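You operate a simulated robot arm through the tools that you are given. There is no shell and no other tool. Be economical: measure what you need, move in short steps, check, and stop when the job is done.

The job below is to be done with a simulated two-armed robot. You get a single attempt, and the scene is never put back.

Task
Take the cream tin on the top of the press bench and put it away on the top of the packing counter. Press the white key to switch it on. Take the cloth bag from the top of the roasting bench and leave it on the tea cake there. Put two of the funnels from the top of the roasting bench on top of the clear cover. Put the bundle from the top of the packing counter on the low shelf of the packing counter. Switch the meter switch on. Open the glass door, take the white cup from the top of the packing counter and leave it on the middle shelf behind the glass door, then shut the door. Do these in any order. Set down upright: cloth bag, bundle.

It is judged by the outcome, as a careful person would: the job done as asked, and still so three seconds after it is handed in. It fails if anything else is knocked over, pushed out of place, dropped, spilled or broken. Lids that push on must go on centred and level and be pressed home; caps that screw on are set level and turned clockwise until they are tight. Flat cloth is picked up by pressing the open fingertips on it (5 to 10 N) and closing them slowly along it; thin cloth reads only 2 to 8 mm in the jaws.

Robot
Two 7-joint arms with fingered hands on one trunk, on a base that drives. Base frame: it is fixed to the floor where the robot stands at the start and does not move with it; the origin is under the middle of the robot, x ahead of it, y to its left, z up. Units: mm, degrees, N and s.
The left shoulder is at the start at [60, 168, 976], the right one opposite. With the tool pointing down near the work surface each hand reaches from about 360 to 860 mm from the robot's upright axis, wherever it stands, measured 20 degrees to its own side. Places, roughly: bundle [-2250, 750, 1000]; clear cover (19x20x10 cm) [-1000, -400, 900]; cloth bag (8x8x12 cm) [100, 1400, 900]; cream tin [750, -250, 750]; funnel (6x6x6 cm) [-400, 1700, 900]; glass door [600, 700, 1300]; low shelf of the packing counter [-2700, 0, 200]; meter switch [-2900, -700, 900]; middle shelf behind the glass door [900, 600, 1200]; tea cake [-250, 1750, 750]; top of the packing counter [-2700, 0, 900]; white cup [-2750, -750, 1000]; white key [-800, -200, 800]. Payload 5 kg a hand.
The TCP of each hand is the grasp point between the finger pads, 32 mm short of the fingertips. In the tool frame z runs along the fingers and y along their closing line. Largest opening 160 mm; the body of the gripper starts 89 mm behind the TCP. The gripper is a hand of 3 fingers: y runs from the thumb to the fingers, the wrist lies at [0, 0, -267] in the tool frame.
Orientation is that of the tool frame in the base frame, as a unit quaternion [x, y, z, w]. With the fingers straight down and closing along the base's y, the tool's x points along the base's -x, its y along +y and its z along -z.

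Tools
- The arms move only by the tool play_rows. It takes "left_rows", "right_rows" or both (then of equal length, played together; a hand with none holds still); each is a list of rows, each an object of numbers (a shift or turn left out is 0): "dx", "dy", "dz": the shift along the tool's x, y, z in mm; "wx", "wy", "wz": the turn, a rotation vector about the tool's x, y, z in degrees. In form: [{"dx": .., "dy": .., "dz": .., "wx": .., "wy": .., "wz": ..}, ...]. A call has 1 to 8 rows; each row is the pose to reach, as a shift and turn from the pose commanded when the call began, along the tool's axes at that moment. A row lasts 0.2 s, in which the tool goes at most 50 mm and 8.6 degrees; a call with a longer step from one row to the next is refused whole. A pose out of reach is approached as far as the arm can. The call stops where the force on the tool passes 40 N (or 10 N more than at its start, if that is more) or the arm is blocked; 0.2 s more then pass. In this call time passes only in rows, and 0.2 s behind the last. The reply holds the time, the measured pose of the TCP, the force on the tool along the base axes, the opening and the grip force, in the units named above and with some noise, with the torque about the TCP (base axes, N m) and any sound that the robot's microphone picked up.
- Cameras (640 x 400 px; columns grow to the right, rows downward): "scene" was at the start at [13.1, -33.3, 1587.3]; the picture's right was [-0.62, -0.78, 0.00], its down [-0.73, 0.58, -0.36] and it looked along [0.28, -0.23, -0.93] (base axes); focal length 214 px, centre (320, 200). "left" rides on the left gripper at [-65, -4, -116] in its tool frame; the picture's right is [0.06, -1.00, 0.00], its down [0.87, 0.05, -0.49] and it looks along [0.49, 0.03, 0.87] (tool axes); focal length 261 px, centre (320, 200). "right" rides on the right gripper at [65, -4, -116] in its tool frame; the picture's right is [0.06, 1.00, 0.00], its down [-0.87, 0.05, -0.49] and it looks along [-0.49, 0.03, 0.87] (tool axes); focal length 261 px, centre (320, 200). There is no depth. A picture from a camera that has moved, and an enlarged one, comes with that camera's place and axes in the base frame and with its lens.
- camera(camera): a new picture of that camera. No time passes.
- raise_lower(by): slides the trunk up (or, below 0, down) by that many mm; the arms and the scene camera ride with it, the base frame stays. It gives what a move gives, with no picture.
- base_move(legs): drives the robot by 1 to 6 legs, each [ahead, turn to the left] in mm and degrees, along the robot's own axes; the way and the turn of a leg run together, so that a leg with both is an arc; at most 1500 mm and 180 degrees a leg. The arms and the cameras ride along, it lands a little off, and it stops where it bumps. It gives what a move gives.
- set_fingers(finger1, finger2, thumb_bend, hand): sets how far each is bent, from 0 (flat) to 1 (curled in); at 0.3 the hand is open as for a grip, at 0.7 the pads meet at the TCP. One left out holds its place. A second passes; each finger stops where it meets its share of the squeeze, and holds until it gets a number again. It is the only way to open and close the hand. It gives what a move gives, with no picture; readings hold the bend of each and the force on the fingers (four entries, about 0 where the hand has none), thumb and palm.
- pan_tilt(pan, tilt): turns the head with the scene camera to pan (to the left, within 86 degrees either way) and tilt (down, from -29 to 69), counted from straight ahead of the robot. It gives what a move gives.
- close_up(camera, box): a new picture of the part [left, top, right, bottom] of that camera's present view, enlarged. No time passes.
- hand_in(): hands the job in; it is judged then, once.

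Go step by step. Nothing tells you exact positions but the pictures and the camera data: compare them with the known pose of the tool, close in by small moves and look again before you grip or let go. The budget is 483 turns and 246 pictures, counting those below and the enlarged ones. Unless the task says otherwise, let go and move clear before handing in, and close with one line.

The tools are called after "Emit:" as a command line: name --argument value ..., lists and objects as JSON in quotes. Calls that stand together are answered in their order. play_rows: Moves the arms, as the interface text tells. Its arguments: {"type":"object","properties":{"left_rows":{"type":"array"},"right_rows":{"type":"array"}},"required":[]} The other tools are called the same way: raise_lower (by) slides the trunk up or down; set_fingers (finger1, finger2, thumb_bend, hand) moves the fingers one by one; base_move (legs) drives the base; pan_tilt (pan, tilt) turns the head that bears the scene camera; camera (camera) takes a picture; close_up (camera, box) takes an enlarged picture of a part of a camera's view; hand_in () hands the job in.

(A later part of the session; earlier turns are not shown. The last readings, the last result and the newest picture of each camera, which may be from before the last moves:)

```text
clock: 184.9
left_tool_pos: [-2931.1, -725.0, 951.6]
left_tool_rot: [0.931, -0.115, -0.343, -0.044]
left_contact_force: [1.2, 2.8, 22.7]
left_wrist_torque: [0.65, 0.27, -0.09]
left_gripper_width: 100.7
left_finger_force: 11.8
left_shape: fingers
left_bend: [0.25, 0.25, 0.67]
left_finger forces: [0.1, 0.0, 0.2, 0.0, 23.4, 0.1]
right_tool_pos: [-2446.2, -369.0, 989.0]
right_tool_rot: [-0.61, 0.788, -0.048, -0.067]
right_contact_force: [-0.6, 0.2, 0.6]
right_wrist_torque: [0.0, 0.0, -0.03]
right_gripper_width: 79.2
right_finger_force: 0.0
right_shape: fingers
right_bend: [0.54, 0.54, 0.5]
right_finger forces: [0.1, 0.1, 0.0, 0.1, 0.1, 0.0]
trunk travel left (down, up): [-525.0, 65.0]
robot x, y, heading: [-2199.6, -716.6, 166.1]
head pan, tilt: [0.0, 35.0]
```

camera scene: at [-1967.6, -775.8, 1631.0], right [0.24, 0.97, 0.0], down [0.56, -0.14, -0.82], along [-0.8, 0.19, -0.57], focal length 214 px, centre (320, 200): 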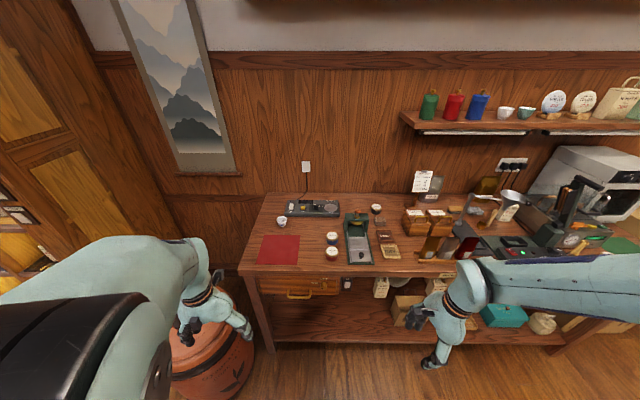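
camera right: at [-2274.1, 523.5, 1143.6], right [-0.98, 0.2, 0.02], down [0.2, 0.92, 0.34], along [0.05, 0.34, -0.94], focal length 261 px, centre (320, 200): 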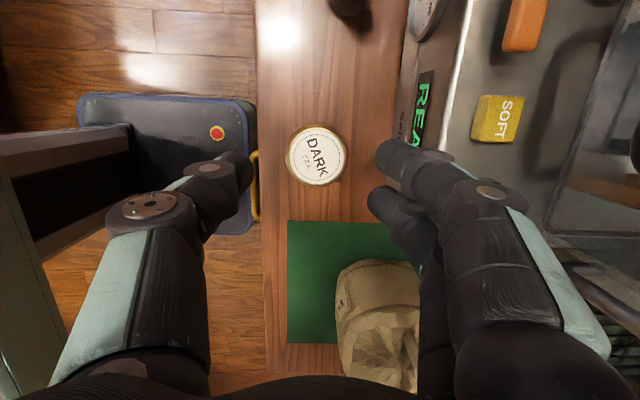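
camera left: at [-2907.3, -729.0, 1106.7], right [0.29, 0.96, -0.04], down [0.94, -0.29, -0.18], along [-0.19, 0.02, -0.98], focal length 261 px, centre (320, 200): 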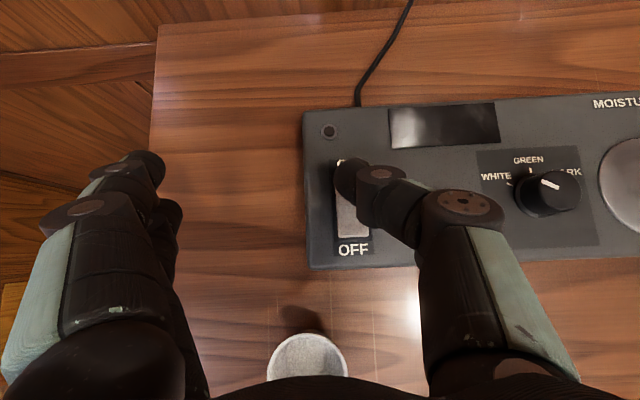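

Emit:
play_rows --left_rows '[{"dx": -20, "dz": -24}, {"dx": -30, "dz": -40}, {"dx": 0, "dz": -75}]'

Emit:
close_up --camera "left" --box '[280, 60, 440, 180]'

```text
clock: 185.7
left_tool_pos: [-2881.9, -739.6, 1007.0]
left_tool_rot: [0.932, -0.115, -0.34, -0.042]
left_contact_force: [0.0, -0.1, 0.7]
left_wrist_torque: [-0.03, 0.0, -0.01]
left_gripper_width: 102.2
left_finger_force: 0.0
left_shape: fingers
left_bend: [0.25, 0.25, 0.66]
left_finger forces: [0.1, 0.0, 0.0, 0.0, 0.0, 0.0]
right_tool_pos: [-2444.1, -369.8, 989.4]
right_tool_rot: [-0.61, 0.788, -0.048, -0.067]
right_contact_force: [0.1, 0.2, 0.0]
right_wrist_torque: [0.0, 0.05, -0.01]
right_gripper_width: 79.1
right_finger_force: 0.1
right_shape: fingers
right_bend: [0.54, 0.54, 0.5]
right_finger forces: [0.0, 0.1, 0.0, 0.0, 0.0, 0.0]
trunk travel left (down, up): [-525.0, 65.0]
robot x, y, heading: [-2199.8, -715.6, 166.3]
head pan, tilt: [0.0, 35.0]
```

```text
3.33 times, centred on (360, 120) of left
camera zoom: at [-2857.8, -741.3, 1138.3], right [0.29, 0.96, -0.04], down [0.94, -0.29, -0.18], along [-0.19, 0.02, -0.98], focal length 869 px, centre (187, 467)
```

zoom: 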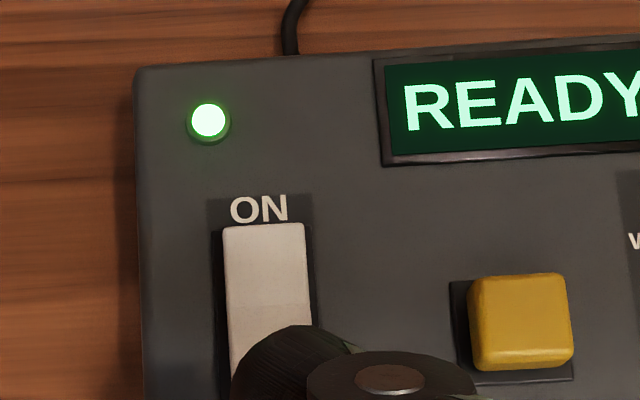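

The meter shows READY and ON. Now the cup: I open the hand suitably, pitch it to 30° and move to a pre-grasp behind the cup.

Emit:
play_rows --left_rows '[{"dx": 10, "dy": 3, "dz": -45}, {"dx": 40, "dy": 8, "dz": -70, "wy": 4}, {"dx": 76, "dy": 14, "dz": -98, "wy": 10}]'

Emit:
set_fingers --hand "left" --finger1 0.45 --finger2 0.45 --thumb_bend 0.45

Emit:
camera --camera "left"

```text
clock: 186.5
left_tool_pos: [-2764.4, -782.2, 1029.2]
left_tool_rot: [0.959, -0.118, -0.257, -0.033]
left_contact_force: [0.3, -0.2, -0.6]
left_wrist_torque: [0.02, 0.02, 0.0]
left_gripper_width: 102.3
left_finger_force: 0.0
left_shape: fingers
left_bend: [0.25, 0.25, 0.66]
left_finger forces: [0.0, 0.0, 0.0, 0.0, 0.1, 0.1]
right_tool_pos: [-2445.7, -370.5, 990.2]
right_tool_rot: [-0.61, 0.788, -0.048, -0.067]
right_contact_force: [-0.4, -0.6, -0.3]
right_wrist_torque: [0.05, 0.02, 0.0]
right_gripper_width: 79.2
right_finger_force: 0.1
right_shape: fingers
right_bend: [0.54, 0.54, 0.5]
right_finger forces: [0.1, 0.0, 0.1, 0.1, 0.0, 0.0]
trunk travel left (down, up): [-525.0, 65.0]
robot x, y, heading: [-2201.0, -719.2, 166.4]
head pan, tilt: [0.0, 35.0]
```

```text
clock: 187.5
left_tool_pos: [-2765.5, -782.5, 1029.1]
left_tool_rot: [0.958, -0.119, -0.258, -0.032]
left_contact_force: [-0.1, -0.2, -0.4]
left_wrist_torque: [-0.03, -0.01, 0.01]
left_gripper_width: 108.1
left_finger_force: 0.0
left_shape: fingers
left_bend: [0.45, 0.45, 0.45]
left_finger forces: [0.0, 0.1, 0.0, 0.0, 0.0, 0.0]
right_tool_pos: [-2446.1, -368.9, 989.7]
right_tool_rot: [-0.61, 0.788, -0.048, -0.067]
right_contact_force: [-0.1, -0.1, 0.1]
right_wrist_torque: [0.02, 0.01, -0.01]
right_gripper_width: 79.2
right_finger_force: 0.0
right_shape: fingers
right_bend: [0.54, 0.54, 0.5]
right_finger forces: [0.0, 0.0, 0.0, 0.1, 0.0, 0.0]
trunk travel left (down, up): [-525.0, 65.0]
robot x, y, heading: [-2199.8, -720.4, 166.3]
head pan, tilt: [0.0, 35.0]
```

```text
152 pictures are left
camera left: at [-2763.1, -778.3, 1163.0], right [0.3, 0.95, -0.03], down [0.96, -0.3, -0.01], along [-0.02, -0.03, -1.0], focal length 261 px, centre (320, 200)
```

left: 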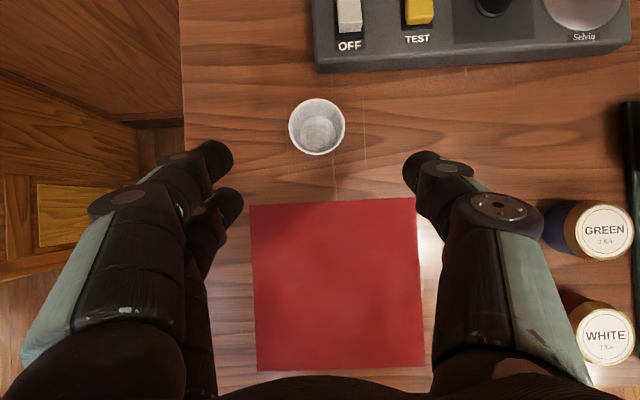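

Emit:
play_rows --left_rows '[{"dx": -1, "dy": 1, "dz": 35}, {"dx": -2, "dy": 2, "dz": 70}, {"dx": -3, "dy": 3, "dz": 95}, {"dx": -3, "dy": 3, "dz": 108}]'

Emit:
camera --camera "left"

```text
clock: 188.5
left_tool_pos: [-2825.0, -770.3, 936.2]
left_tool_rot: [0.958, -0.119, -0.258, -0.032]
left_contact_force: [0.0, 0.5, 0.0]
left_wrist_torque: [-0.01, 0.02, 0.0]
left_gripper_width: 107.7
left_finger_force: 0.1
left_shape: fingers
left_bend: [0.45, 0.45, 0.45]
left_finger forces: [0.1, 0.0, 0.0, 0.0, 0.1, 0.0]
right_tool_pos: [-2446.6, -370.2, 990.0]
right_tool_rot: [-0.61, 0.788, -0.048, -0.067]
right_contact_force: [-0.6, 0.1, 0.5]
right_wrist_torque: [-0.02, -0.01, -0.02]
right_gripper_width: 79.2
right_finger_force: 0.0
right_shape: fingers
right_bend: [0.54, 0.54, 0.5]
right_finger forces: [0.0, 0.1, 0.0, 0.0, 0.1, 0.0]
trunk travel left (down, up): [-525.0, 65.0]
robot x, y, heading: [-2196.6, -721.7, 165.9]
head pan, tilt: [0.0, 35.0]
```

```text
151 pictures are left
camera left: at [-2822.6, -766.8, 1071.1], right [0.3, 0.95, -0.03], down [0.95, -0.3, -0.01], along [-0.02, -0.03, -1.0], focal length 261 px, centre (320, 200)
```

left: 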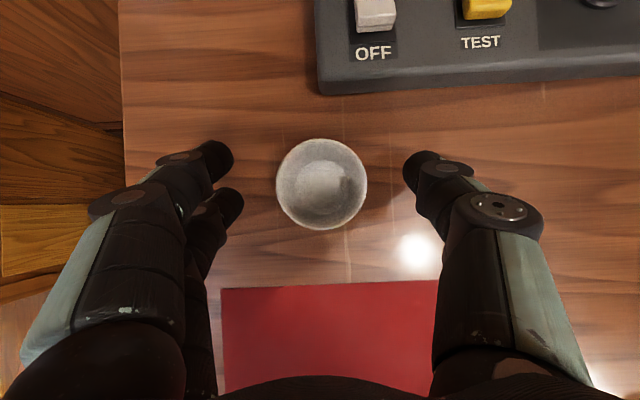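

Emit:
play_rows --left_rows '[{"dx": 2, "dz": 3}, {"dx": 4, "dz": 7}]'

Emit:
set_fingers --hand "left" --finger1 0.56 --finger2 0.56 --thumb_bend 0.56

Emit:
camera --camera "left"

```text
clock: 189.1
left_tool_pos: [-2824.4, -771.7, 931.0]
left_tool_rot: [0.958, -0.118, -0.258, -0.033]
left_contact_force: [0.0, 0.5, -0.5]
left_wrist_torque: [-0.02, 0.01, 0.01]
left_gripper_width: 108.1
left_finger_force: 0.1
left_shape: fingers
left_bend: [0.45, 0.45, 0.45]
left_finger forces: [0.1, 0.0, 0.0, 0.0, 0.1, 0.1]
right_tool_pos: [-2445.6, -368.6, 989.6]
right_tool_rot: [-0.61, 0.788, -0.048, -0.067]
right_contact_force: [0.1, 0.4, -0.1]
right_wrist_torque: [-0.01, 0.04, 0.01]
right_gripper_width: 79.4
right_finger_force: 0.0
right_shape: fingers
right_bend: [0.54, 0.54, 0.5]
right_finger forces: [0.0, 0.1, 0.0, 0.1, 0.0, 0.0]
trunk travel left (down, up): [-525.0, 65.0]
robot x, y, heading: [-2201.4, -718.9, 166.2]
head pan, tilt: [0.0, 35.0]
```

```text
clock: 190.1
left_tool_pos: [-2825.0, -771.1, 928.7]
left_tool_rot: [0.958, -0.118, -0.258, -0.033]
left_contact_force: [-0.1, 0.3, -0.1]
left_wrist_torque: [0.0, 0.02, 0.01]
left_gripper_width: 64.0
left_finger_force: 0.0
left_shape: fingers
left_bend: [0.56, 0.56, 0.56]
left_finger forces: [0.0, 0.0, 0.0, 0.1, 0.0, 0.0]
right_tool_pos: [-2447.1, -369.3, 989.7]
right_tool_rot: [-0.61, 0.788, -0.047, -0.067]
right_contact_force: [1.0, -0.6, -1.4]
right_wrist_torque: [-0.05, 0.02, 0.02]
right_gripper_width: 79.3
right_finger_force: 0.1
right_shape: fingers
right_bend: [0.54, 0.54, 0.5]
right_finger forces: [0.0, 0.0, 0.1, 0.1, 0.0, 0.0]
trunk travel left (down, up): [-525.0, 65.0]
robot x, y, heading: [-2202.2, -717.6, 166.2]
head pan, tilt: [0.0, 35.0]
```

```text
150 pictures are left
camera left: at [-2822.7, -767.1, 1064.1], right [0.3, 0.95, -0.03], down [0.96, -0.3, -0.01], along [-0.02, -0.03, -1.0], focal length 261 px, centre (320, 200)
```

left: 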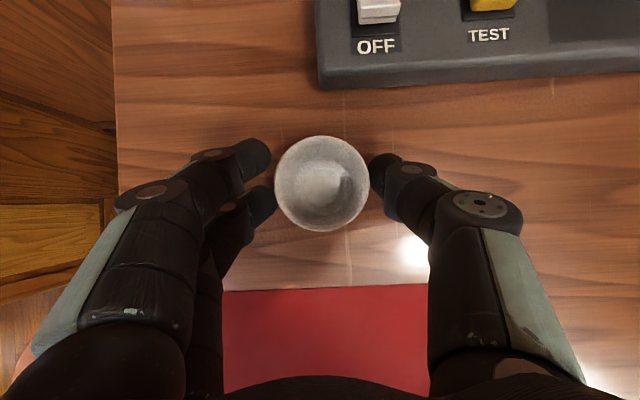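

Emit:
set_fingers --hand "left" --finger1 0.67 --finger2 0.67 --thumb_bend 0.67

Emit:
camera --camera "left"

```text
clock: 191.1
left_tool_pos: [-2825.4, -771.1, 930.8]
left_tool_rot: [0.958, -0.119, -0.257, -0.033]
left_contact_force: [-0.5, -0.1, -0.2]
left_wrist_torque: [0.02, 0.0, -0.02]
left_gripper_width: 40.2
left_finger_force: 10.4
left_shape: fingers
left_bend: [0.63, 0.61, 0.64]
left_finger forces: [4.0, 7.0, 0.1, 0.1, 10.3, 0.0]
right_tool_pos: [-2445.4, -368.4, 989.4]
right_tool_rot: [-0.61, 0.788, -0.047, -0.067]
right_contact_force: [-0.1, 0.2, -0.1]
right_wrist_torque: [0.0, 0.03, 0.01]
right_gripper_width: 79.3
right_finger_force: 0.1
right_shape: fingers
right_bend: [0.54, 0.54, 0.5]
right_finger forces: [0.0, 0.1, 0.1, 0.0, 0.1, 0.1]
trunk travel left (down, up): [-525.0, 65.0]
robot x, y, heading: [-2195.6, -715.9, 166.2]
head pan, tilt: [0.0, 35.0]
```

```text
149 pictures are left
camera left: at [-2822.7, -767.1, 1064.1], right [0.3, 0.95, -0.03], down [0.96, -0.3, -0.01], along [-0.02, -0.03, -1.0], focal length 261 px, centre (320, 200)
```

left: 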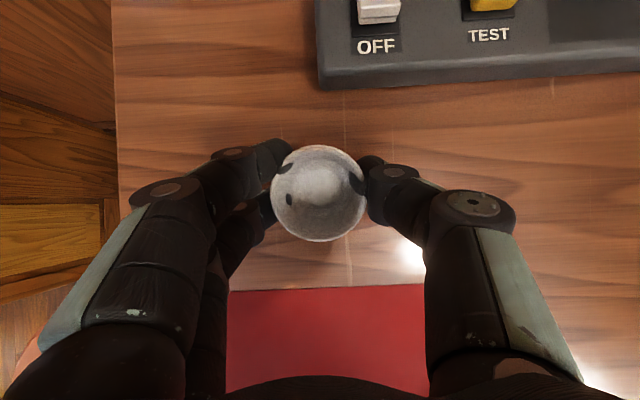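

Emit:
play_rows --left_rows '[{"dx": -10, "dz": -17}, {"dx": -25, "dz": -43}, {"dx": -45, "dz": -75}]'

Emit:
camera --camera "left"

```text
clock: 191.9
left_tool_pos: [-2825.6, -769.6, 1017.4]
left_tool_rot: [0.958, -0.117, -0.258, -0.031]
left_contact_force: [0.5, 0.5, 0.5]
left_wrist_torque: [-0.01, 0.0, -0.02]
left_gripper_width: 39.6
left_finger_force: 10.9
left_shape: fingers
left_bend: [0.63, 0.61, 0.64]
left_finger forces: [3.9, 7.0, 0.0, 0.0, 10.2, 0.1]
right_tool_pos: [-2446.7, -370.1, 989.0]
right_tool_rot: [-0.61, 0.788, -0.047, -0.067]
right_contact_force: [-0.3, 0.4, -0.4]
right_wrist_torque: [0.0, -0.02, 0.0]
right_gripper_width: 79.1
right_finger_force: 0.1
right_shape: fingers
right_bend: [0.54, 0.54, 0.5]
right_finger forces: [0.1, 0.0, 0.0, 0.0, 0.0, 0.0]
trunk travel left (down, up): [-525.0, 65.0]
robot x, y, heading: [-2199.7, -717.6, 166.0]
head pan, tilt: [0.0, 35.0]
```

```text
148 pictures are left
camera left: at [-2824.0, -766.4, 1151.9], right [0.29, 0.96, -0.03], down [0.96, -0.29, -0.01], along [-0.02, -0.03, -1.0], focal length 261 px, centre (320, 200)
```

left: 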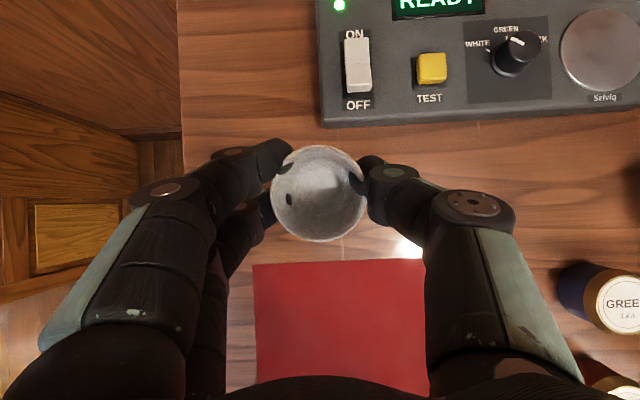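

The cup is held upright. I retract, back off, and drive round the table toward the glass-door cabinet.

Emit:
play_rows --left_rows '[{"dx": 15, "dz": -45}, {"dx": 45, "dz": -80}, {"dx": 80, "dz": -105}, {"dx": 115, "dz": -130}]'

Emit:
base_move --legs '[[-230, 0], [0, -90], [1500, 0], [150, 0]]'

Emit:
camera --camera "left"

```text
clock: 192.9
left_tool_pos: [-2667.0, -808.9, 1075.1]
left_tool_rot: [0.959, -0.119, -0.256, -0.032]
left_contact_force: [0.5, -0.8, 0.1]
left_wrist_torque: [-0.02, 0.04, -0.01]
left_gripper_width: 39.8
left_finger_force: 11.0
left_shape: fingers
left_bend: [0.63, 0.61, 0.64]
left_finger forces: [3.8, 7.0, 0.0, 0.1, 10.1, 0.1]
left hand out of reach, approached as far as the arm can: row 4
right_tool_pos: [-2446.3, -369.1, 990.0]
right_tool_rot: [-0.61, 0.788, -0.047, -0.067]
right_contact_force: [1.1, -0.2, 0.0]
right_wrist_torque: [-0.03, 0.0, -0.04]
right_gripper_width: 79.2
right_finger_force: 0.0
right_shape: fingers
right_bend: [0.54, 0.54, 0.5]
right_finger forces: [0.1, 0.0, 0.0, 0.0, 0.0, 0.0]
trunk travel left (down, up): [-525.0, 65.0]
robot x, y, heading: [-2202.4, -716.0, 166.2]
head pan, tilt: [0.0, 35.0]
```

```text
clock: 206.6
left_tool_pos: [-1668.1, 1304.3, 1073.8]
left_tool_rot: [-0.591, 0.764, 0.158, 0.204]
left_contact_force: [-0.2, 0.8, 0.1]
left_wrist_torque: [-0.02, -0.04, 0.0]
left_gripper_width: 39.5
left_finger_force: 10.2
left_shape: fingers
left_bend: [0.64, 0.61, 0.64]
left_finger forces: [3.8, 6.9, 0.0, 0.0, 10.0, 0.1]
right_tool_pos: [-1228.6, 1079.5, 988.9]
right_tool_rot: [0.13, 0.988, 0.013, -0.081]
right_contact_force: [0.3, 1.1, -0.4]
right_wrist_torque: [-0.04, 0.0, 0.0]
right_gripper_width: 79.1
right_finger_force: 0.1
right_shape: fingers
right_bend: [0.54, 0.54, 0.5]
right_finger forces: [0.2, 0.1, 0.0, 0.0, 0.0, 0.0]
trunk travel left (down, up): [-525.0, 65.0]
robot x, y, heading: [-1579.1, 835.6, 75.7]
head pan, tilt: [0.0, 35.0]
```

```text
147 pictures are left
camera left: at [-1664.5, 1303.4, 1208.0], right [0.95, -0.3, -0.03], down [-0.3, -0.95, -0.01], along [-0.03, 0.01, -1.0], focal length 261 px, centre (320, 200)
```

left: 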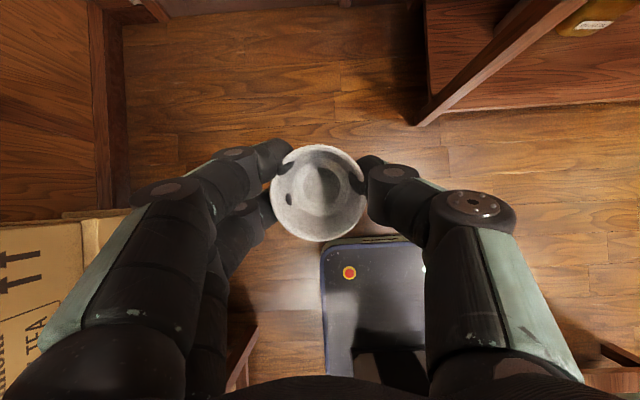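

Emit:
play_rows --right_rows '[{"dx": 8, "dz": -45}, {"dx": 16, "dz": -90}, {"dx": 24, "dz": -130}]'

Emit:
base_move --legs '[[0, -75.5]]'

Emit:
pan_tilt --pan -35 --tilt 35

Emit:
camera --camera "scene"

```text
clock: 207.4
left_tool_pos: [-1668.2, 1304.5, 1074.9]
left_tool_rot: [-0.592, 0.764, 0.158, 0.204]
left_contact_force: [-1.1, -0.1, -0.2]
left_wrist_torque: [-0.01, 0.01, -0.01]
left_gripper_width: 39.3
left_finger_force: 10.2
left_shape: fingers
left_bend: [0.64, 0.61, 0.64]
left_finger forces: [3.6, 6.9, 0.0, 0.0, 10.0, 0.0]
right_tool_pos: [-1232.8, 1078.8, 1123.5]
right_tool_rot: [0.129, 0.988, 0.014, -0.081]
right_contact_force: [-0.7, 0.9, 0.4]
right_wrist_torque: [-0.02, 0.0, -0.03]
right_gripper_width: 79.2
right_finger_force: 0.1
right_shape: fingers
right_bend: [0.54, 0.54, 0.5]
right_finger forces: [0.1, 0.0, 0.0, 0.1, 0.0, 0.0]
trunk travel left (down, up): [-525.0, 65.0]
robot x, y, heading: [-1576.4, 835.5, 75.7]
head pan, tilt: [0.0, 35.0]
```

```text
clock: 211.1
left_tool_pos: [-1154.6, 1053.3, 1074.7]
left_tool_rot: [-0.018, 0.966, 0.005, 0.258]
left_contact_force: [-1.0, 0.2, -0.6]
left_wrist_torque: [0.04, 0.03, 0.03]
left_gripper_width: 39.8
left_finger_force: 9.8
left_shape: fingers
left_bend: [0.64, 0.61, 0.64]
left_finger forces: [3.6, 7.0, 0.0, 0.0, 10.0, 0.0]
right_tool_pos: [-1246.5, 571.9, 1123.1]
right_tool_rot: [0.694, 0.715, 0.06, -0.056]
right_contact_force: [0.1, 0.6, 0.6]
right_wrist_torque: [0.01, 0.02, 0.01]
right_gripper_width: 79.0
right_finger_force: 0.1
right_shape: fingers
right_bend: [0.54, 0.54, 0.5]
right_finger forces: [0.0, 0.0, 0.0, 0.0, 0.0, 0.0]
trunk travel left (down, up): [-525.0, 65.0]
robot x, y, heading: [-1578.7, 834.4, 2.5]
head pan, tilt: [0.0, 35.0]
```

```text
clock: 212.1
left_tool_pos: [-1155.4, 1052.5, 1074.5]
left_tool_rot: [-0.017, 0.966, 0.004, 0.257]
left_contact_force: [-0.2, 0.4, -0.8]
left_wrist_torque: [0.01, -0.02, 0.01]
left_gripper_width: 39.6
left_finger_force: 10.0
left_shape: fingers
left_bend: [0.64, 0.61, 0.64]
left_finger forces: [3.6, 7.0, 0.0, 0.0, 10.0, 0.0]
right_tool_pos: [-1246.4, 572.3, 1122.7]
right_tool_rot: [0.695, 0.714, 0.06, -0.056]
right_contact_force: [0.1, 0.5, 0.3]
right_wrist_torque: [-0.02, -0.02, -0.02]
right_gripper_width: 79.2
right_finger_force: 0.0
right_shape: fingers
right_bend: [0.54, 0.54, 0.5]
right_finger forces: [0.0, 0.0, 0.0, 0.1, 0.0, 0.0]
trunk travel left (down, up): [-525.0, 65.0]
robot x, y, heading: [-1579.3, 835.8, 2.4]
head pan, tilt: [-35.0, 35.0]
```

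```text
146 pictures are left
camera scene: at [-1536.0, 785.9, 1630.9], right [-0.54, -0.84, 0.0], down [-0.48, 0.31, -0.82], along [0.69, -0.44, -0.57], focal length 214 px, centre (320, 200)
```

scene: 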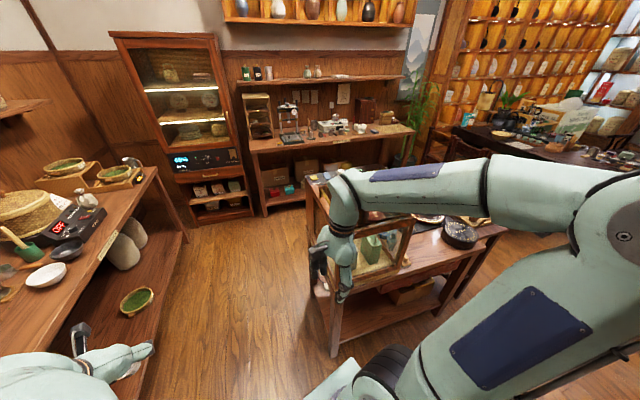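

Emit:
base_move --legs '[[0, -2.5], [1250, 0]]'

Emit:
pan_tilt --pan 0 --tilt 20

Emit:
camera --camera "scene"

```text
clock: 218.8
left_tool_pos: [109.9, 1026.9, 1074.7]
left_tool_rot: [0.007, 0.966, -0.003, 0.258]
left_contact_force: [1.0, -0.2, -1.0]
left_wrist_torque: [0.02, 0.01, -0.03]
left_gripper_width: 39.3
left_finger_force: 10.4
left_shape: fingers
left_bend: [0.64, 0.61, 0.64]
left_finger forces: [3.6, 7.0, 0.0, 0.1, 9.9, 0.0]
right_tool_pos: [-2.0, 550.4, 1122.8]
right_tool_rot: [0.712, 0.697, 0.06, -0.055]
right_contact_force: [-0.1, -0.5, 0.7]
right_wrist_torque: [0.02, 0.02, 0.0]
right_gripper_width: 79.4
right_finger_force: 0.0
right_shape: fingers
right_bend: [0.54, 0.54, 0.5]
right_finger forces: [0.0, 0.0, 0.1, 0.0, 0.1, 0.0]
trunk travel left (down, up): [-525.0, 65.0]
robot x, y, heading: [-320.6, 827.3, -0.2]
head pan, tilt: [-35.0, 35.0]
```

```text
clock: 219.8
left_tool_pos: [111.5, 1027.2, 1074.9]
left_tool_rot: [0.007, 0.966, -0.002, 0.258]
left_contact_force: [0.0, 0.9, -0.1]
left_wrist_torque: [0.03, 0.0, 0.0]
left_gripper_width: 39.3
left_finger_force: 10.2
left_shape: fingers
left_bend: [0.64, 0.61, 0.64]
left_finger forces: [3.6, 7.0, 0.0, 0.0, 9.9, 0.1]
right_tool_pos: [-4.2, 549.6, 1122.8]
right_tool_rot: [0.711, 0.698, 0.061, -0.056]
right_contact_force: [0.2, 0.5, 0.6]
right_wrist_torque: [-0.02, 0.02, 0.01]
right_gripper_width: 79.2
right_finger_force: 0.1
right_shape: fingers
right_bend: [0.54, 0.54, 0.5]
right_finger forces: [0.0, 0.0, 0.0, 0.1, 0.0, 0.0]
trunk travel left (down, up): [-525.0, 65.0]
robot x, y, heading: [-324.2, 828.1, -0.3]
head pan, tilt: [0.0, 20.0]
```

```text
145 pictures are left
camera scene: at [-261.4, 828.0, 1654.8], right [-0.01, -1.0, 0.0], down [-0.34, 0.0, -0.94], along [0.94, -0.01, -0.34], focal length 214 px, centre (320, 200)
```

scene: 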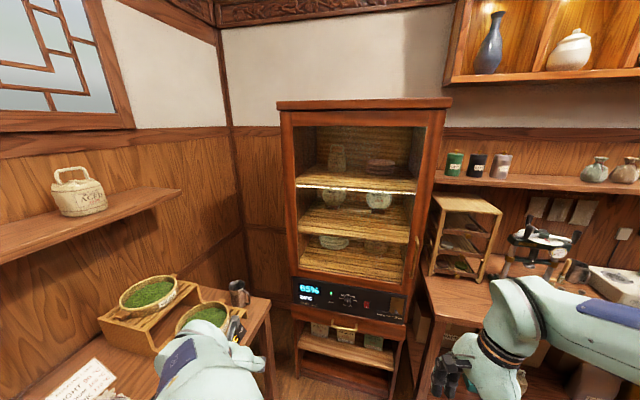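

Emit:
close_up --camera "scene" --box '[260, 90, 460, 330]'

```text
1.67 times, centred on (360, 210) of scene
camera zoom: at [-261.4, 828.0, 1654.8], right [-0.01, -1.0, 0.0], down [-0.34, 0.0, -0.94], along [0.94, -0.01, -0.34], focal length 358 px, centre (253, 183)
```

zoom: 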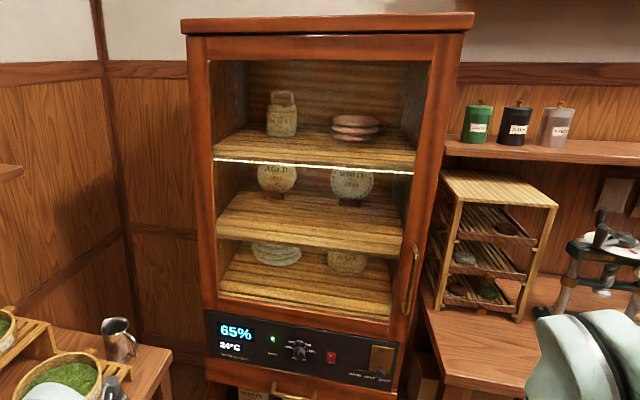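

The cabinet door is hinged on the left with the handle at its right edge, about [600,372,1040]; the middle shelf is at z≈1140. I'll first park the cup on the free left corner of the press bench so I can open the door with the left hand.

Emit:
base_move --legs '[[0, -90], [770, 0], [0, 90], [240, 0]]'

Emit:
pan_tilt --pan 25 --tilt 35

Emit:
camera --camera "scene"

```text
clock: 233.2
left_tool_pos: [370.5, 262.7, 1075.5]
left_tool_rot: [-0.01, 0.966, 0.003, 0.257]
left_contact_force: [-0.2, -0.4, -1.1]
left_wrist_torque: [-0.01, 0.02, -0.02]
left_gripper_width: 39.2
left_finger_force: 10.1
left_shape: fingers
left_bend: [0.64, 0.61, 0.64]
left_finger forces: [3.5, 6.9, 0.1, 0.1, 9.8, 0.0]
right_tool_pos: [271.7, -217.7, 1121.6]
right_tool_rot: [0.699, 0.71, 0.06, -0.056]
right_contact_force: [0.7, 0.9, 0.8]
right_wrist_torque: [0.03, 0.05, -0.03]
right_gripper_width: 79.0
right_finger_force: 0.1
right_shape: fingers
right_bend: [0.54, 0.54, 0.5]
right_finger forces: [0.0, 0.0, 0.0, 0.0, 0.0, 0.0]
trunk travel left (down, up): [-525.0, 65.0]
robot x, y, heading: [-55.7, 51.7, 1.5]
head pan, tilt: [0.0, 20.0]
```

```text
clock: 234.1
left_tool_pos: [369.6, 262.3, 1075.5]
left_tool_rot: [-0.011, 0.966, 0.003, 0.258]
left_contact_force: [-0.5, -0.2, -0.4]
left_wrist_torque: [-0.03, 0.01, -0.01]
left_gripper_width: 39.0
left_finger_force: 10.4
left_shape: fingers
left_bend: [0.64, 0.61, 0.64]
left_finger forces: [3.6, 6.9, 0.0, 0.2, 9.7, 0.0]
right_tool_pos: [270.7, -218.3, 1123.1]
right_tool_rot: [0.7, 0.709, 0.06, -0.056]
right_contact_force: [0.4, -0.1, 0.6]
right_wrist_torque: [-0.01, 0.0, 0.02]
right_gripper_width: 79.0
right_finger_force: 0.0
right_shape: fingers
right_bend: [0.54, 0.54, 0.5]
right_finger forces: [0.0, 0.0, 0.1, 0.0, 0.1, 0.0]
trunk travel left (down, up): [-525.0, 65.0]
robot x, y, heading: [-58.7, 51.4, 1.4]
head pan, tilt: [25.0, 35.0]
```

```text
143 pictures are left
camera scene: at [-10.4, 88.1, 1631.0], right [0.45, -0.9, 0.0], down [-0.51, -0.26, -0.82], along [0.73, 0.37, -0.57], focal length 214 px, centre (320, 200)
```

scene: 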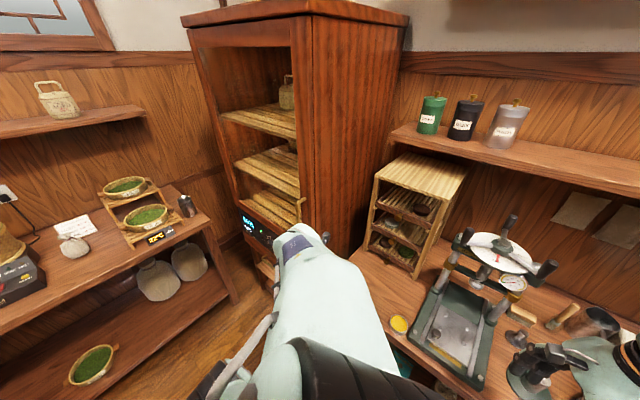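

Emit:
close_up --camera "scene" --box '[210, 130, 340, 250]'

Emit:
camera --camera "left"

```text
3.33 times, centred on (275, 190) of scene
camera zoom: at [-10.4, 88.1, 1631.0], right [0.45, -0.9, 0.0], down [-0.51, -0.26, -0.82], along [0.73, 0.37, -0.57], focal length 715 px, centre (470, 233)
```

zoom: 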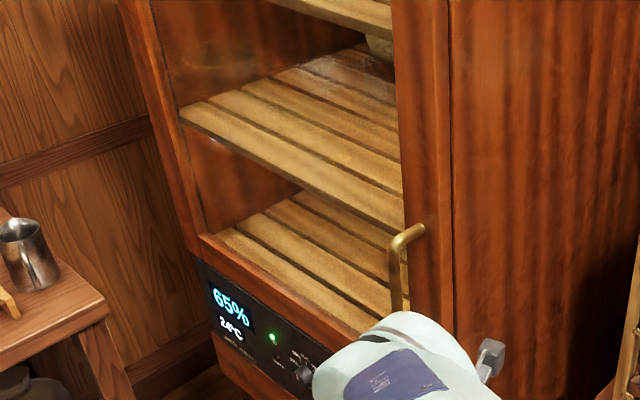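

```text
141 pictures are left
camera left: at [367.8, 258.1, 1208.5], right [-0.03, -1.0, -0.03], down [-1.0, 0.03, -0.01], along [0.01, 0.03, -1.0], focal length 261 px, centre (320, 200)
```

left: 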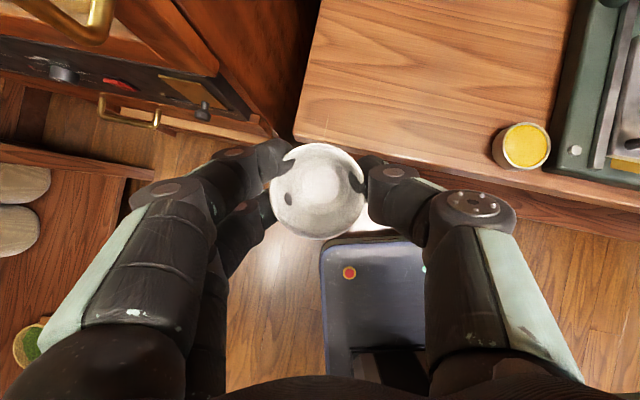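

I lower the cup onto the clear left-front area of the press bench.

Emit:
play_rows --left_rows '[{"dx": -31, "dy": -29, "dz": 18}, {"dx": -62, "dy": -58, "dz": 36}, {"dx": -93, "dy": -87, "dz": 53}, {"dx": -123, "dy": -115, "dz": 71}, {"dx": -100, "dy": -115, "dz": 111}, {"dx": -79, "dy": -115, "dz": 148}, {"dx": -63, "dy": -115, "dz": 175}]'

Emit:
camera --camera "left"

```text
clock: 235.7
left_tool_pos: [513.9, 149.8, 953.8]
left_tool_rot: [-0.01, 0.966, 0.003, 0.258]
left_contact_force: [-0.6, 0.3, -0.1]
left_wrist_torque: [0.02, 0.0, 0.05]
left_gripper_width: 39.2
left_finger_force: 10.5
left_shape: fingers
left_bend: [0.64, 0.61, 0.64]
left_finger forces: [3.4, 7.0, 0.0, 0.0, 9.6, 0.0]
right_tool_pos: [269.7, -217.9, 1121.4]
right_tool_rot: [0.7, 0.709, 0.059, -0.057]
right_contact_force: [0.0, 0.6, 0.4]
right_wrist_torque: [-0.01, 0.01, -0.02]
right_gripper_width: 79.2
right_finger_force: 0.1
right_shape: fingers
right_bend: [0.54, 0.54, 0.5]
right_finger forces: [0.0, 0.0, 0.0, 0.0, 0.1, 0.0]
trunk travel left (down, up): [-525.0, 65.0]
robot x, y, heading: [-57.7, 49.1, 1.5]
head pan, tilt: [25.0, 35.0]
```

```text
140 pictures are left
camera left: at [513.2, 145.7, 1086.4], right [-0.03, -1.0, -0.03], down [-1.0, 0.03, -0.01], along [0.01, 0.03, -1.0], focal length 261 px, centre (320, 200)
```

left: 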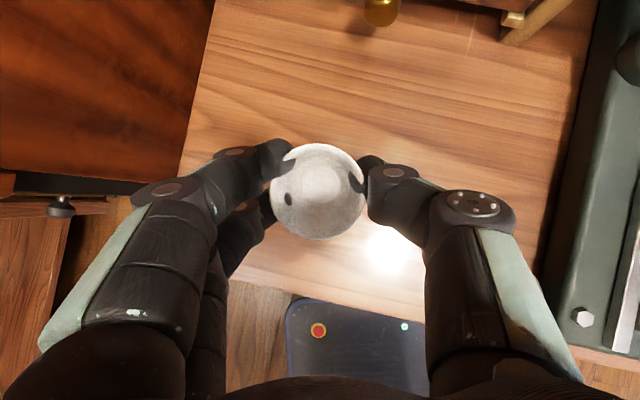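

Emit:
play_rows --left_rows '[{"dx": 15, "dz": 26}, {"dx": 22, "dz": 38}, {"dx": 26, "dz": 45}, {"dx": 29, "dz": 51}, {"dx": 32, "dz": 56}]'

```text
clock: 236.9
left_tool_pos: [514.4, 150.7, 891.7]
left_tool_rot: [-0.009, 0.965, 0.002, 0.261]
left_contact_force: [-2.5, 2.9, 29.2]
left_wrist_torque: [0.77, 0.09, 0.08]
left_gripper_width: 33.9
left_finger_force: 20.8
left_shape: fingers
left_bend: [0.66, 0.66, 0.65]
left_finger forces: [2.0, 30.0, 0.1, 0.0, 9.6, 0.0]
right_tool_pos: [267.7, -218.6, 1123.6]
right_tool_rot: [0.7, 0.71, 0.06, -0.057]
right_contact_force: [0.0, 0.5, 0.6]
right_wrist_torque: [0.0, 0.01, 0.02]
right_gripper_width: 79.4
right_finger_force: 0.1
right_shape: fingers
right_bend: [0.54, 0.54, 0.5]
right_finger forces: [0.1, 0.0, 0.0, 0.0, 0.0, 0.0]
trunk travel left (down, up): [-525.0, 65.0]
robot x, y, heading: [-59.4, 49.8, 1.5]
head pan, tilt: [25.0, 35.0]
```

Emit:
play_rows --left_rows '[{"dx": -3, "dz": -5}]'

Emit:
camera --camera "left"

```text
clock: 237.3
left_tool_pos: [511.7, 148.7, 894.0]
left_tool_rot: [-0.01, 0.967, 0.002, 0.256]
left_contact_force: [1.1, -0.9, 3.6]
left_wrist_torque: [0.08, -0.05, -0.01]
left_gripper_width: 33.9
left_finger_force: 9.8
left_shape: fingers
left_bend: [0.66, 0.63, 0.65]
left_finger forces: [2.0, 8.5, 0.0, 0.1, 8.6, 0.1]
right_tool_pos: [269.8, -218.7, 1121.6]
right_tool_rot: [0.7, 0.71, 0.06, -0.056]
right_contact_force: [-0.1, -0.3, 0.6]
right_wrist_torque: [-0.02, -0.01, -0.01]
right_gripper_width: 78.9
right_finger_force: 0.1
right_shape: fingers
right_bend: [0.54, 0.54, 0.5]
right_finger forces: [0.0, 0.0, 0.1, 0.1, 0.0, 0.1]
trunk travel left (down, up): [-525.0, 65.0]
robot x, y, heading: [-59.2, 50.0, 1.6]
head pan, tilt: [25.0, 35.0]
```

```text
139 pictures are left
camera left: at [510.7, 145.7, 1027.5], right [-0.03, -1.0, -0.03], down [-1.0, 0.03, 0.0], along [0.0, 0.03, -1.0], focal length 261 px, centre (320, 200)
```

left: 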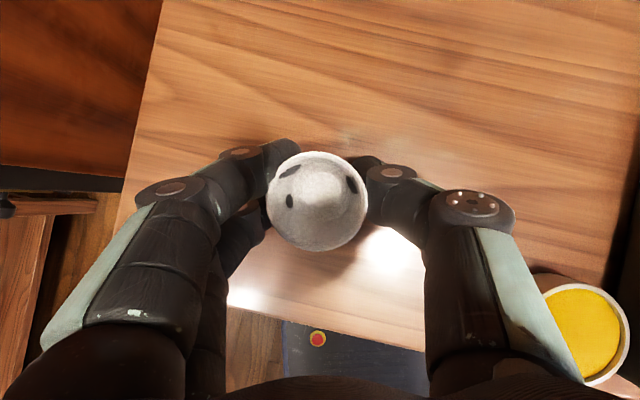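

Emit:
set_fingers --hand "left" --finger1 0.52 --finger2 0.52 --thumb_bend 0.52

Emit:
camera --camera "left"

```text
clock: 238.3
left_tool_pos: [512.4, 149.5, 894.1]
left_tool_rot: [-0.01, 0.966, 0.002, 0.258]
left_contact_force: [0.4, -1.8, 5.8]
left_wrist_torque: [0.15, -0.02, -0.03]
left_gripper_width: 78.3
left_finger_force: 2.5
left_shape: fingers
left_bend: [0.52, 0.55, 0.52]
left_finger forces: [0.1, 5.5, 0.0, 0.1, 0.1, 0.0]
right_tool_pos: [270.9, -216.9, 1123.3]
right_tool_rot: [0.7, 0.71, 0.059, -0.057]
right_contact_force: [0.1, -0.2, -0.5]
right_wrist_torque: [-0.02, 0.02, 0.0]
right_gripper_width: 79.0
right_finger_force: 0.0
right_shape: fingers
right_bend: [0.54, 0.54, 0.5]
right_finger forces: [0.0, 0.0, 0.0, 0.0, 0.0, 0.1]
trunk travel left (down, up): [-525.0, 65.0]
robot x, y, heading: [-60.3, 51.7, 1.3]
head pan, tilt: [25.0, 35.0]
```

```text
138 pictures are left
camera left: at [511.1, 146.0, 1029.3], right [-0.03, -1.0, -0.03], down [-1.0, 0.03, -0.01], along [0.01, 0.03, -1.0], focal length 261 px, centre (320, 200)
```

left: 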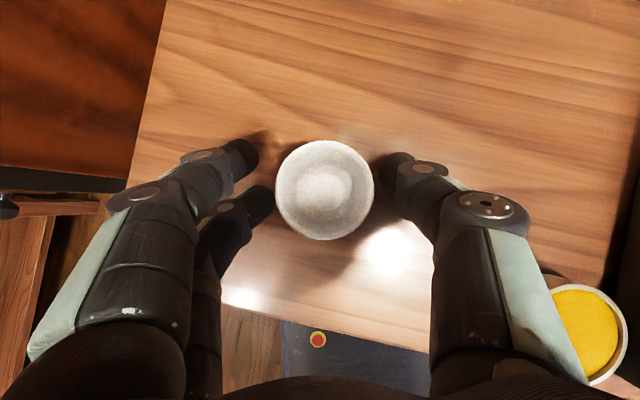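

Emit:
play_rows --left_rows '[{"dx": -8, "dz": -14}, {"dx": -25, "dz": -45}, {"dx": -45, "dz": -85}, {"dx": -65, "dz": -120}, {"dx": -80, "dz": -160}]'

Emit:
camera --camera "left"

```text
clock: 239.5
left_tool_pos: [501.0, 151.3, 1074.0]
left_tool_rot: [-0.009, 0.966, 0.003, 0.258]
left_contact_force: [-0.3, 0.3, -0.9]
left_wrist_torque: [0.03, -0.04, 0.01]
left_gripper_width: 78.8
left_finger_force: 0.1
left_shape: fingers
left_bend: [0.52, 0.52, 0.52]
left_finger forces: [0.0, 0.0, 0.1, 0.0, 0.0, 0.0]
right_tool_pos: [268.8, -218.1, 1123.5]
right_tool_rot: [0.7, 0.71, 0.06, -0.056]
right_contact_force: [-0.7, 0.5, 0.0]
right_wrist_torque: [0.01, -0.01, -0.01]
right_gripper_width: 79.0
right_finger_force: 0.1
right_shape: fingers
right_bend: [0.54, 0.54, 0.5]
right_finger forces: [0.1, 0.0, 0.0, 0.0, 0.0, 0.0]
trunk travel left (down, up): [-525.0, 65.0]
robot x, y, heading: [-61.6, 49.0, 1.4]
head pan, tilt: [25.0, 35.0]
```

```text
137 pictures are left
camera left: at [500.2, 147.2, 1208.8], right [-0.03, -1.0, -0.03], down [-1.0, 0.03, -0.01], along [0.01, 0.03, -1.0], focal length 261 px, centre (320, 200)
```

left: 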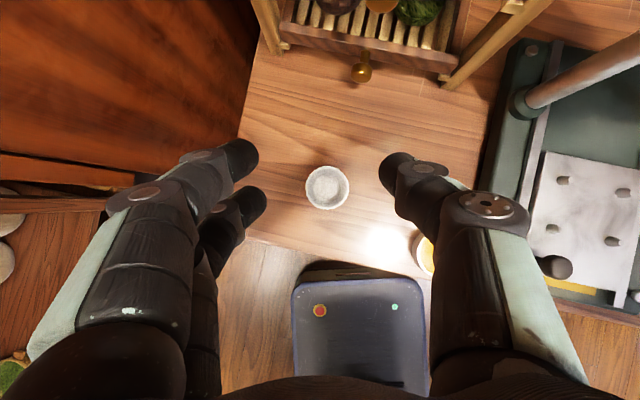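

The cup is parked safely. Now I bring the left hand in front of the door handle, pointing at the door.

Emit:
play_rows --left_rows '[{"dx": 5, "dy": 25, "dz": -35, "wx": 0.7, "wy": -2.5, "wz": 0.6}, {"dx": 15, "dy": 60, "dz": -60, "wx": 2.1, "wy": -7.4, "wz": 1.8}, {"dx": 25, "dy": 98, "dz": -85, "wx": 3.9, "wy": -13.9, "wz": 3.3}, {"dx": 36, "dy": 137, "dz": -105, "wx": 5.6, "wy": -19.8, "wz": 4.7}, {"dx": 46, "dy": 176, "dz": -122, "wx": 7.3, "wy": -25.8, "wz": 6.1}, {"dx": 57, "dy": 215, "dz": -138, "wx": 8.9, "wy": -31.7, "wz": 7.5}, {"dx": 68, "dy": 253, "dz": -154, "wx": 10.5, "wy": -37.2, "wz": 8.8}, {"dx": 78, "dy": 290, "dz": -168, "wx": 11.2, "wy": -39.7, "wz": 9.4}]'

Emit:
camera --camera "left"

```text
clock: 241.3
left_tool_pos: [354.0, 448.5, 1191.5]
left_tool_rot: [0.094, 0.815, -0.066, 0.568]
left_contact_force: [-0.4, 0.2, 0.1]
left_wrist_torque: [0.01, 0.03, -0.01]
left_gripper_width: 78.8
left_finger_force: 0.1
left_shape: fingers
left_bend: [0.52, 0.52, 0.52]
left_finger forces: [0.0, 0.1, 0.0, 0.0, 0.0, 0.1]
left hand out of reach, approached as far as the arm can: row 4, 5, 6, 7, 8
right_tool_pos: [270.0, -216.4, 1123.5]
right_tool_rot: [0.7, 0.709, 0.06, -0.056]
right_contact_force: [0.1, 0.7, -0.6]
right_wrist_torque: [0.02, -0.01, -0.03]
right_gripper_width: 79.4
right_finger_force: 0.0
right_shape: fingers
right_bend: [0.54, 0.54, 0.5]
right_finger forces: [0.0, 0.1, 0.1, 0.1, 0.1, 0.1]
trunk travel left (down, up): [-525.0, 65.0]
robot x, y, heading: [-59.5, 49.6, 1.7]
head pan, tilt: [25.0, 35.0]
```

```text
136 pictures are left
camera left: at [268.6, 464.0, 1293.2], right [-0.25, -0.97, -0.06], down [-0.73, 0.23, -0.65], along [0.64, -0.12, -0.76], focal length 261 px, centre (320, 200)
```

left: 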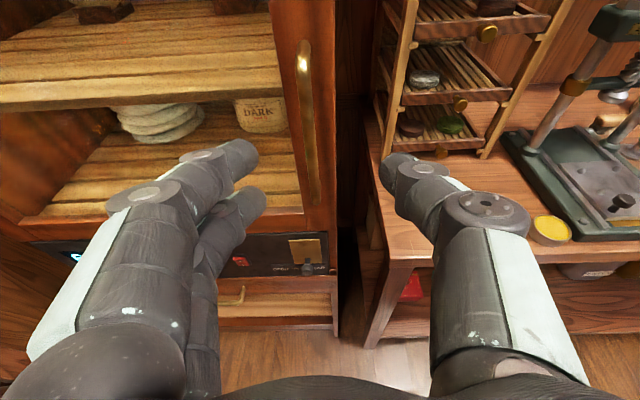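

Emit:
play_rows --left_rows '[{"dx": 7, "dy": 4, "dz": 40}, {"dx": 14, "dy": 8, "dz": 80}, {"dx": 20, "dy": 11, "dz": 115}, {"dx": 22, "dy": 11, "dz": 135}]'

Emit:
camera --camera "left"

```text
clock: 242.3
left_tool_pos: [472.5, 432.6, 1123.8]
left_tool_rot: [0.093, 0.814, -0.065, 0.569]
left_contact_force: [0.2, 0.8, -0.2]
left_wrist_torque: [-0.01, -0.03, 0.01]
left_gripper_width: 78.9
left_finger_force: 0.1
left_shape: fingers
left_bend: [0.52, 0.52, 0.52]
left_finger forces: [0.1, 0.0, 0.1, 0.0, 0.1, 0.0]
right_tool_pos: [270.3, -218.4, 1123.0]
right_tool_rot: [0.7, 0.709, 0.06, -0.056]
right_contact_force: [0.2, -0.7, -0.2]
right_wrist_torque: [0.01, -0.01, 0.04]
right_gripper_width: 79.2
right_finger_force: 0.0
right_shape: fingers
right_bend: [0.54, 0.54, 0.5]
right_finger forces: [0.0, 0.0, 0.0, 0.0, 0.0, 0.0]
trunk travel left (down, up): [-525.0, 65.0]
robot x, y, heading: [-55.9, 47.7, 1.6]
head pan, tilt: [25.0, 35.0]
```

```text
135 pictures are left
camera left: at [387.1, 448.1, 1225.5], right [-0.25, -0.97, -0.06], down [-0.73, 0.23, -0.65], along [0.64, -0.12, -0.76], focal length 261 px, centre (320, 200)
```

left: 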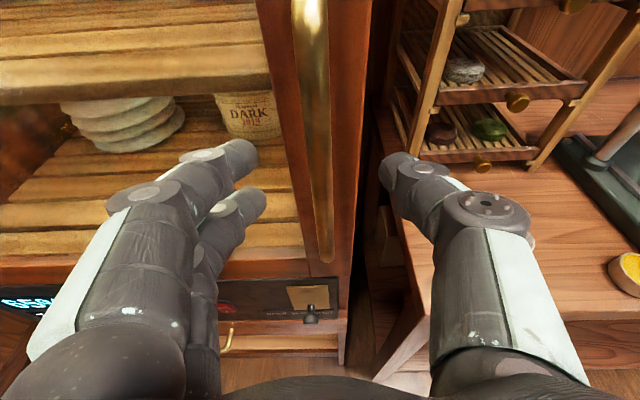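

Emit:
play_rows --left_rows '[{"dz": 15}, {"dz": 28}]'

Emit:
set_fingers --hand "left" --finger1 0.75 --finger2 0.75 --thumb_bend 0.72

Emit:
camera --camera "left"

```text
clock: 242.9
left_tool_pos: [495.0, 427.3, 1112.8]
left_tool_rot: [0.092, 0.815, -0.065, 0.568]
left_contact_force: [-9.7, 1.5, 2.5]
left_wrist_torque: [0.07, -0.18, 0.51]
left_gripper_width: 78.0
left_finger_force: 5.4
left_shape: fingers
left_bend: [0.53, 0.52, 0.52]
left_finger forces: [10.5, 0.0, 0.0, 0.0, 0.0, 0.0]
right_tool_pos: [268.8, -217.2, 1124.0]
right_tool_rot: [0.699, 0.71, 0.06, -0.056]
right_contact_force: [0.5, -0.1, 0.4]
right_wrist_torque: [0.01, -0.03, 0.03]
right_gripper_width: 79.2
right_finger_force: 0.1
right_shape: fingers
right_bend: [0.54, 0.54, 0.5]
right_finger forces: [0.0, 0.0, 0.0, 0.0, 0.1, 0.0]
trunk travel left (down, up): [-525.0, 65.0]
robot x, y, heading: [-58.8, 49.2, 1.8]
head pan, tilt: [25.0, 35.0]
```

```text
clock: 243.9
left_tool_pos: [497.3, 425.9, 1112.7]
left_tool_rot: [0.094, 0.815, -0.067, 0.568]
left_contact_force: [-4.0, -1.9, -4.6]
left_wrist_torque: [-0.19, -0.01, 0.11]
left_gripper_width: 36.2
left_finger_force: 22.7
left_shape: fingers
left_bend: [0.68, 0.74, 0.66]
left_finger forces: [28.5, 3.5, 0.1, 0.0, 13.8, 0.1]
right_tool_pos: [269.1, -217.7, 1123.6]
right_tool_rot: [0.7, 0.709, 0.059, -0.056]
right_contact_force: [0.2, 0.3, 0.4]
right_wrist_torque: [0.03, 0.02, 0.01]
right_gripper_width: 79.4
right_finger_force: 0.0
right_shape: fingers
right_bend: [0.54, 0.54, 0.5]
right_finger forces: [0.0, 0.0, 0.0, 0.1, 0.1, 0.1]
trunk travel left (down, up): [-525.0, 65.0]
robot x, y, heading: [-58.5, 50.7, 1.4]
head pan, tilt: [25.0, 35.0]
```

```text
134 pictures are left
camera left: at [411.9, 441.7, 1214.4], right [-0.25, -0.97, -0.06], down [-0.73, 0.23, -0.65], along [0.64, -0.12, -0.76], focal length 261 px, centre (320, 200)
```

left: 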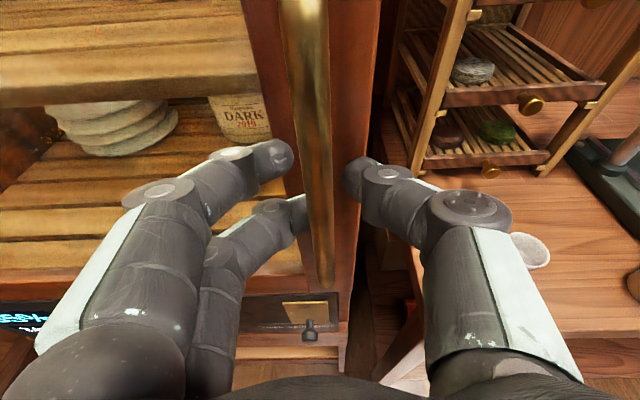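

Emit:
set_fingers --hand "left" --finger1 0.58 --finger2 0.58 --thumb_bend 0.58

Emit:
play_rows --left_rows '[{"dz": -9}]'

Emit:
set_fingers --hand "left" --finger1 0.78 --finger2 0.78 --thumb_bend 0.78

Emit:
camera --camera "left"

```text
clock: 244.9
left_tool_pos: [494.9, 426.6, 1113.3]
left_tool_rot: [0.094, 0.814, -0.066, 0.569]
left_contact_force: [-11.0, 3.0, 4.5]
left_wrist_torque: [0.08, -0.29, 0.32]
left_gripper_width: 54.8
left_finger_force: 5.1
left_shape: fingers
left_bend: [0.6, 0.57, 0.57]
left_finger forces: [11.2, 0.0, 0.0, 0.0, 0.0, 0.0]
right_tool_pos: [269.3, -218.0, 1123.0]
right_tool_rot: [0.7, 0.709, 0.061, -0.056]
right_contact_force: [-0.6, 0.0, -0.4]
right_wrist_torque: [-0.01, -0.04, -0.01]
right_gripper_width: 79.1
right_finger_force: 0.0
right_shape: fingers
right_bend: [0.54, 0.54, 0.5]
right_finger forces: [0.1, 0.0, 0.0, 0.1, 0.0, 0.0]
trunk travel left (down, up): [-525.0, 65.0]
robot x, y, heading: [-58.0, 49.1, 1.8]
head pan, tilt: [25.0, 35.0]
```

```text
clock: 245.3
left_tool_pos: [488.0, 428.1, 1116.0]
left_tool_rot: [0.094, 0.814, -0.067, 0.569]
left_contact_force: [-0.6, -0.3, 0.1]
left_wrist_torque: [-0.01, -0.03, 0.02]
left_gripper_width: 58.4
left_finger_force: 0.0
left_shape: fingers
left_bend: [0.57, 0.57, 0.57]
left_finger forces: [0.0, 0.0, 0.1, 0.0, 0.1, 0.1]
right_tool_pos: [270.1, -218.8, 1123.2]
right_tool_rot: [0.7, 0.709, 0.06, -0.056]
right_contact_force: [-0.1, 0.1, -1.0]
right_wrist_torque: [-0.02, -0.04, -0.03]
right_gripper_width: 79.1
right_finger_force: 0.1
right_shape: fingers
right_bend: [0.54, 0.54, 0.5]
right_finger forces: [0.0, 0.0, 0.1, 0.0, 0.0, 0.1]
trunk travel left (down, up): [-525.0, 65.0]
robot x, y, heading: [-55.2, 49.9, 1.5]
head pan, tilt: [25.0, 35.0]
```

```text
clock: 246.3
left_tool_pos: [489.3, 427.1, 1115.7]
left_tool_rot: [0.095, 0.814, -0.067, 0.569]
left_contact_force: [1.6, -0.4, -0.3]
left_wrist_torque: [0.02, -0.04, 0.0]
left_gripper_width: 2.4
left_finger_force: 0.1
left_shape: fingers
left_bend: [0.76, 0.75, 0.75]
left_finger forces: [0.0, 0.2, 0.1, 0.0, 0.1, 0.0]
right_tool_pos: [271.1, -216.9, 1122.7]
right_tool_rot: [0.699, 0.71, 0.059, -0.056]
right_contact_force: [0.4, 0.8, -1.0]
right_wrist_torque: [0.0, -0.01, -0.03]
right_gripper_width: 79.4
right_finger_force: 0.1
right_shape: fingers
right_bend: [0.54, 0.54, 0.5]
right_finger forces: [0.0, 0.1, 0.0, 0.1, 0.0, 0.1]
trunk travel left (down, up): [-525.0, 65.0]
robot x, y, heading: [-59.4, 47.8, 1.1]
head pan, tilt: [25.0, 35.0]
```

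```text
133 pictures are left
camera left: at [403.9, 444.0, 1217.5], right [-0.25, -0.97, -0.06], down [-0.73, 0.23, -0.65], along [0.64, -0.12, -0.76], focal length 261 px, centre (320, 200)
```

left: 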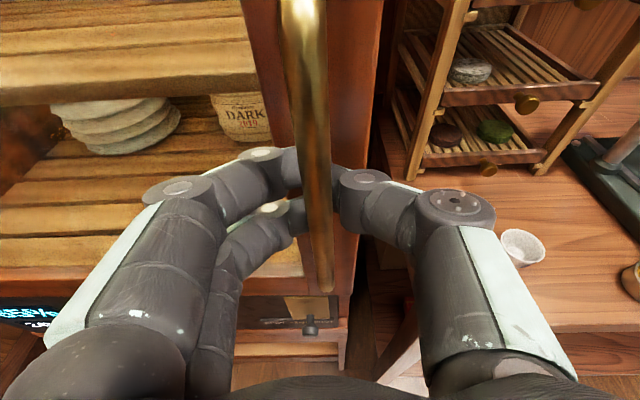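

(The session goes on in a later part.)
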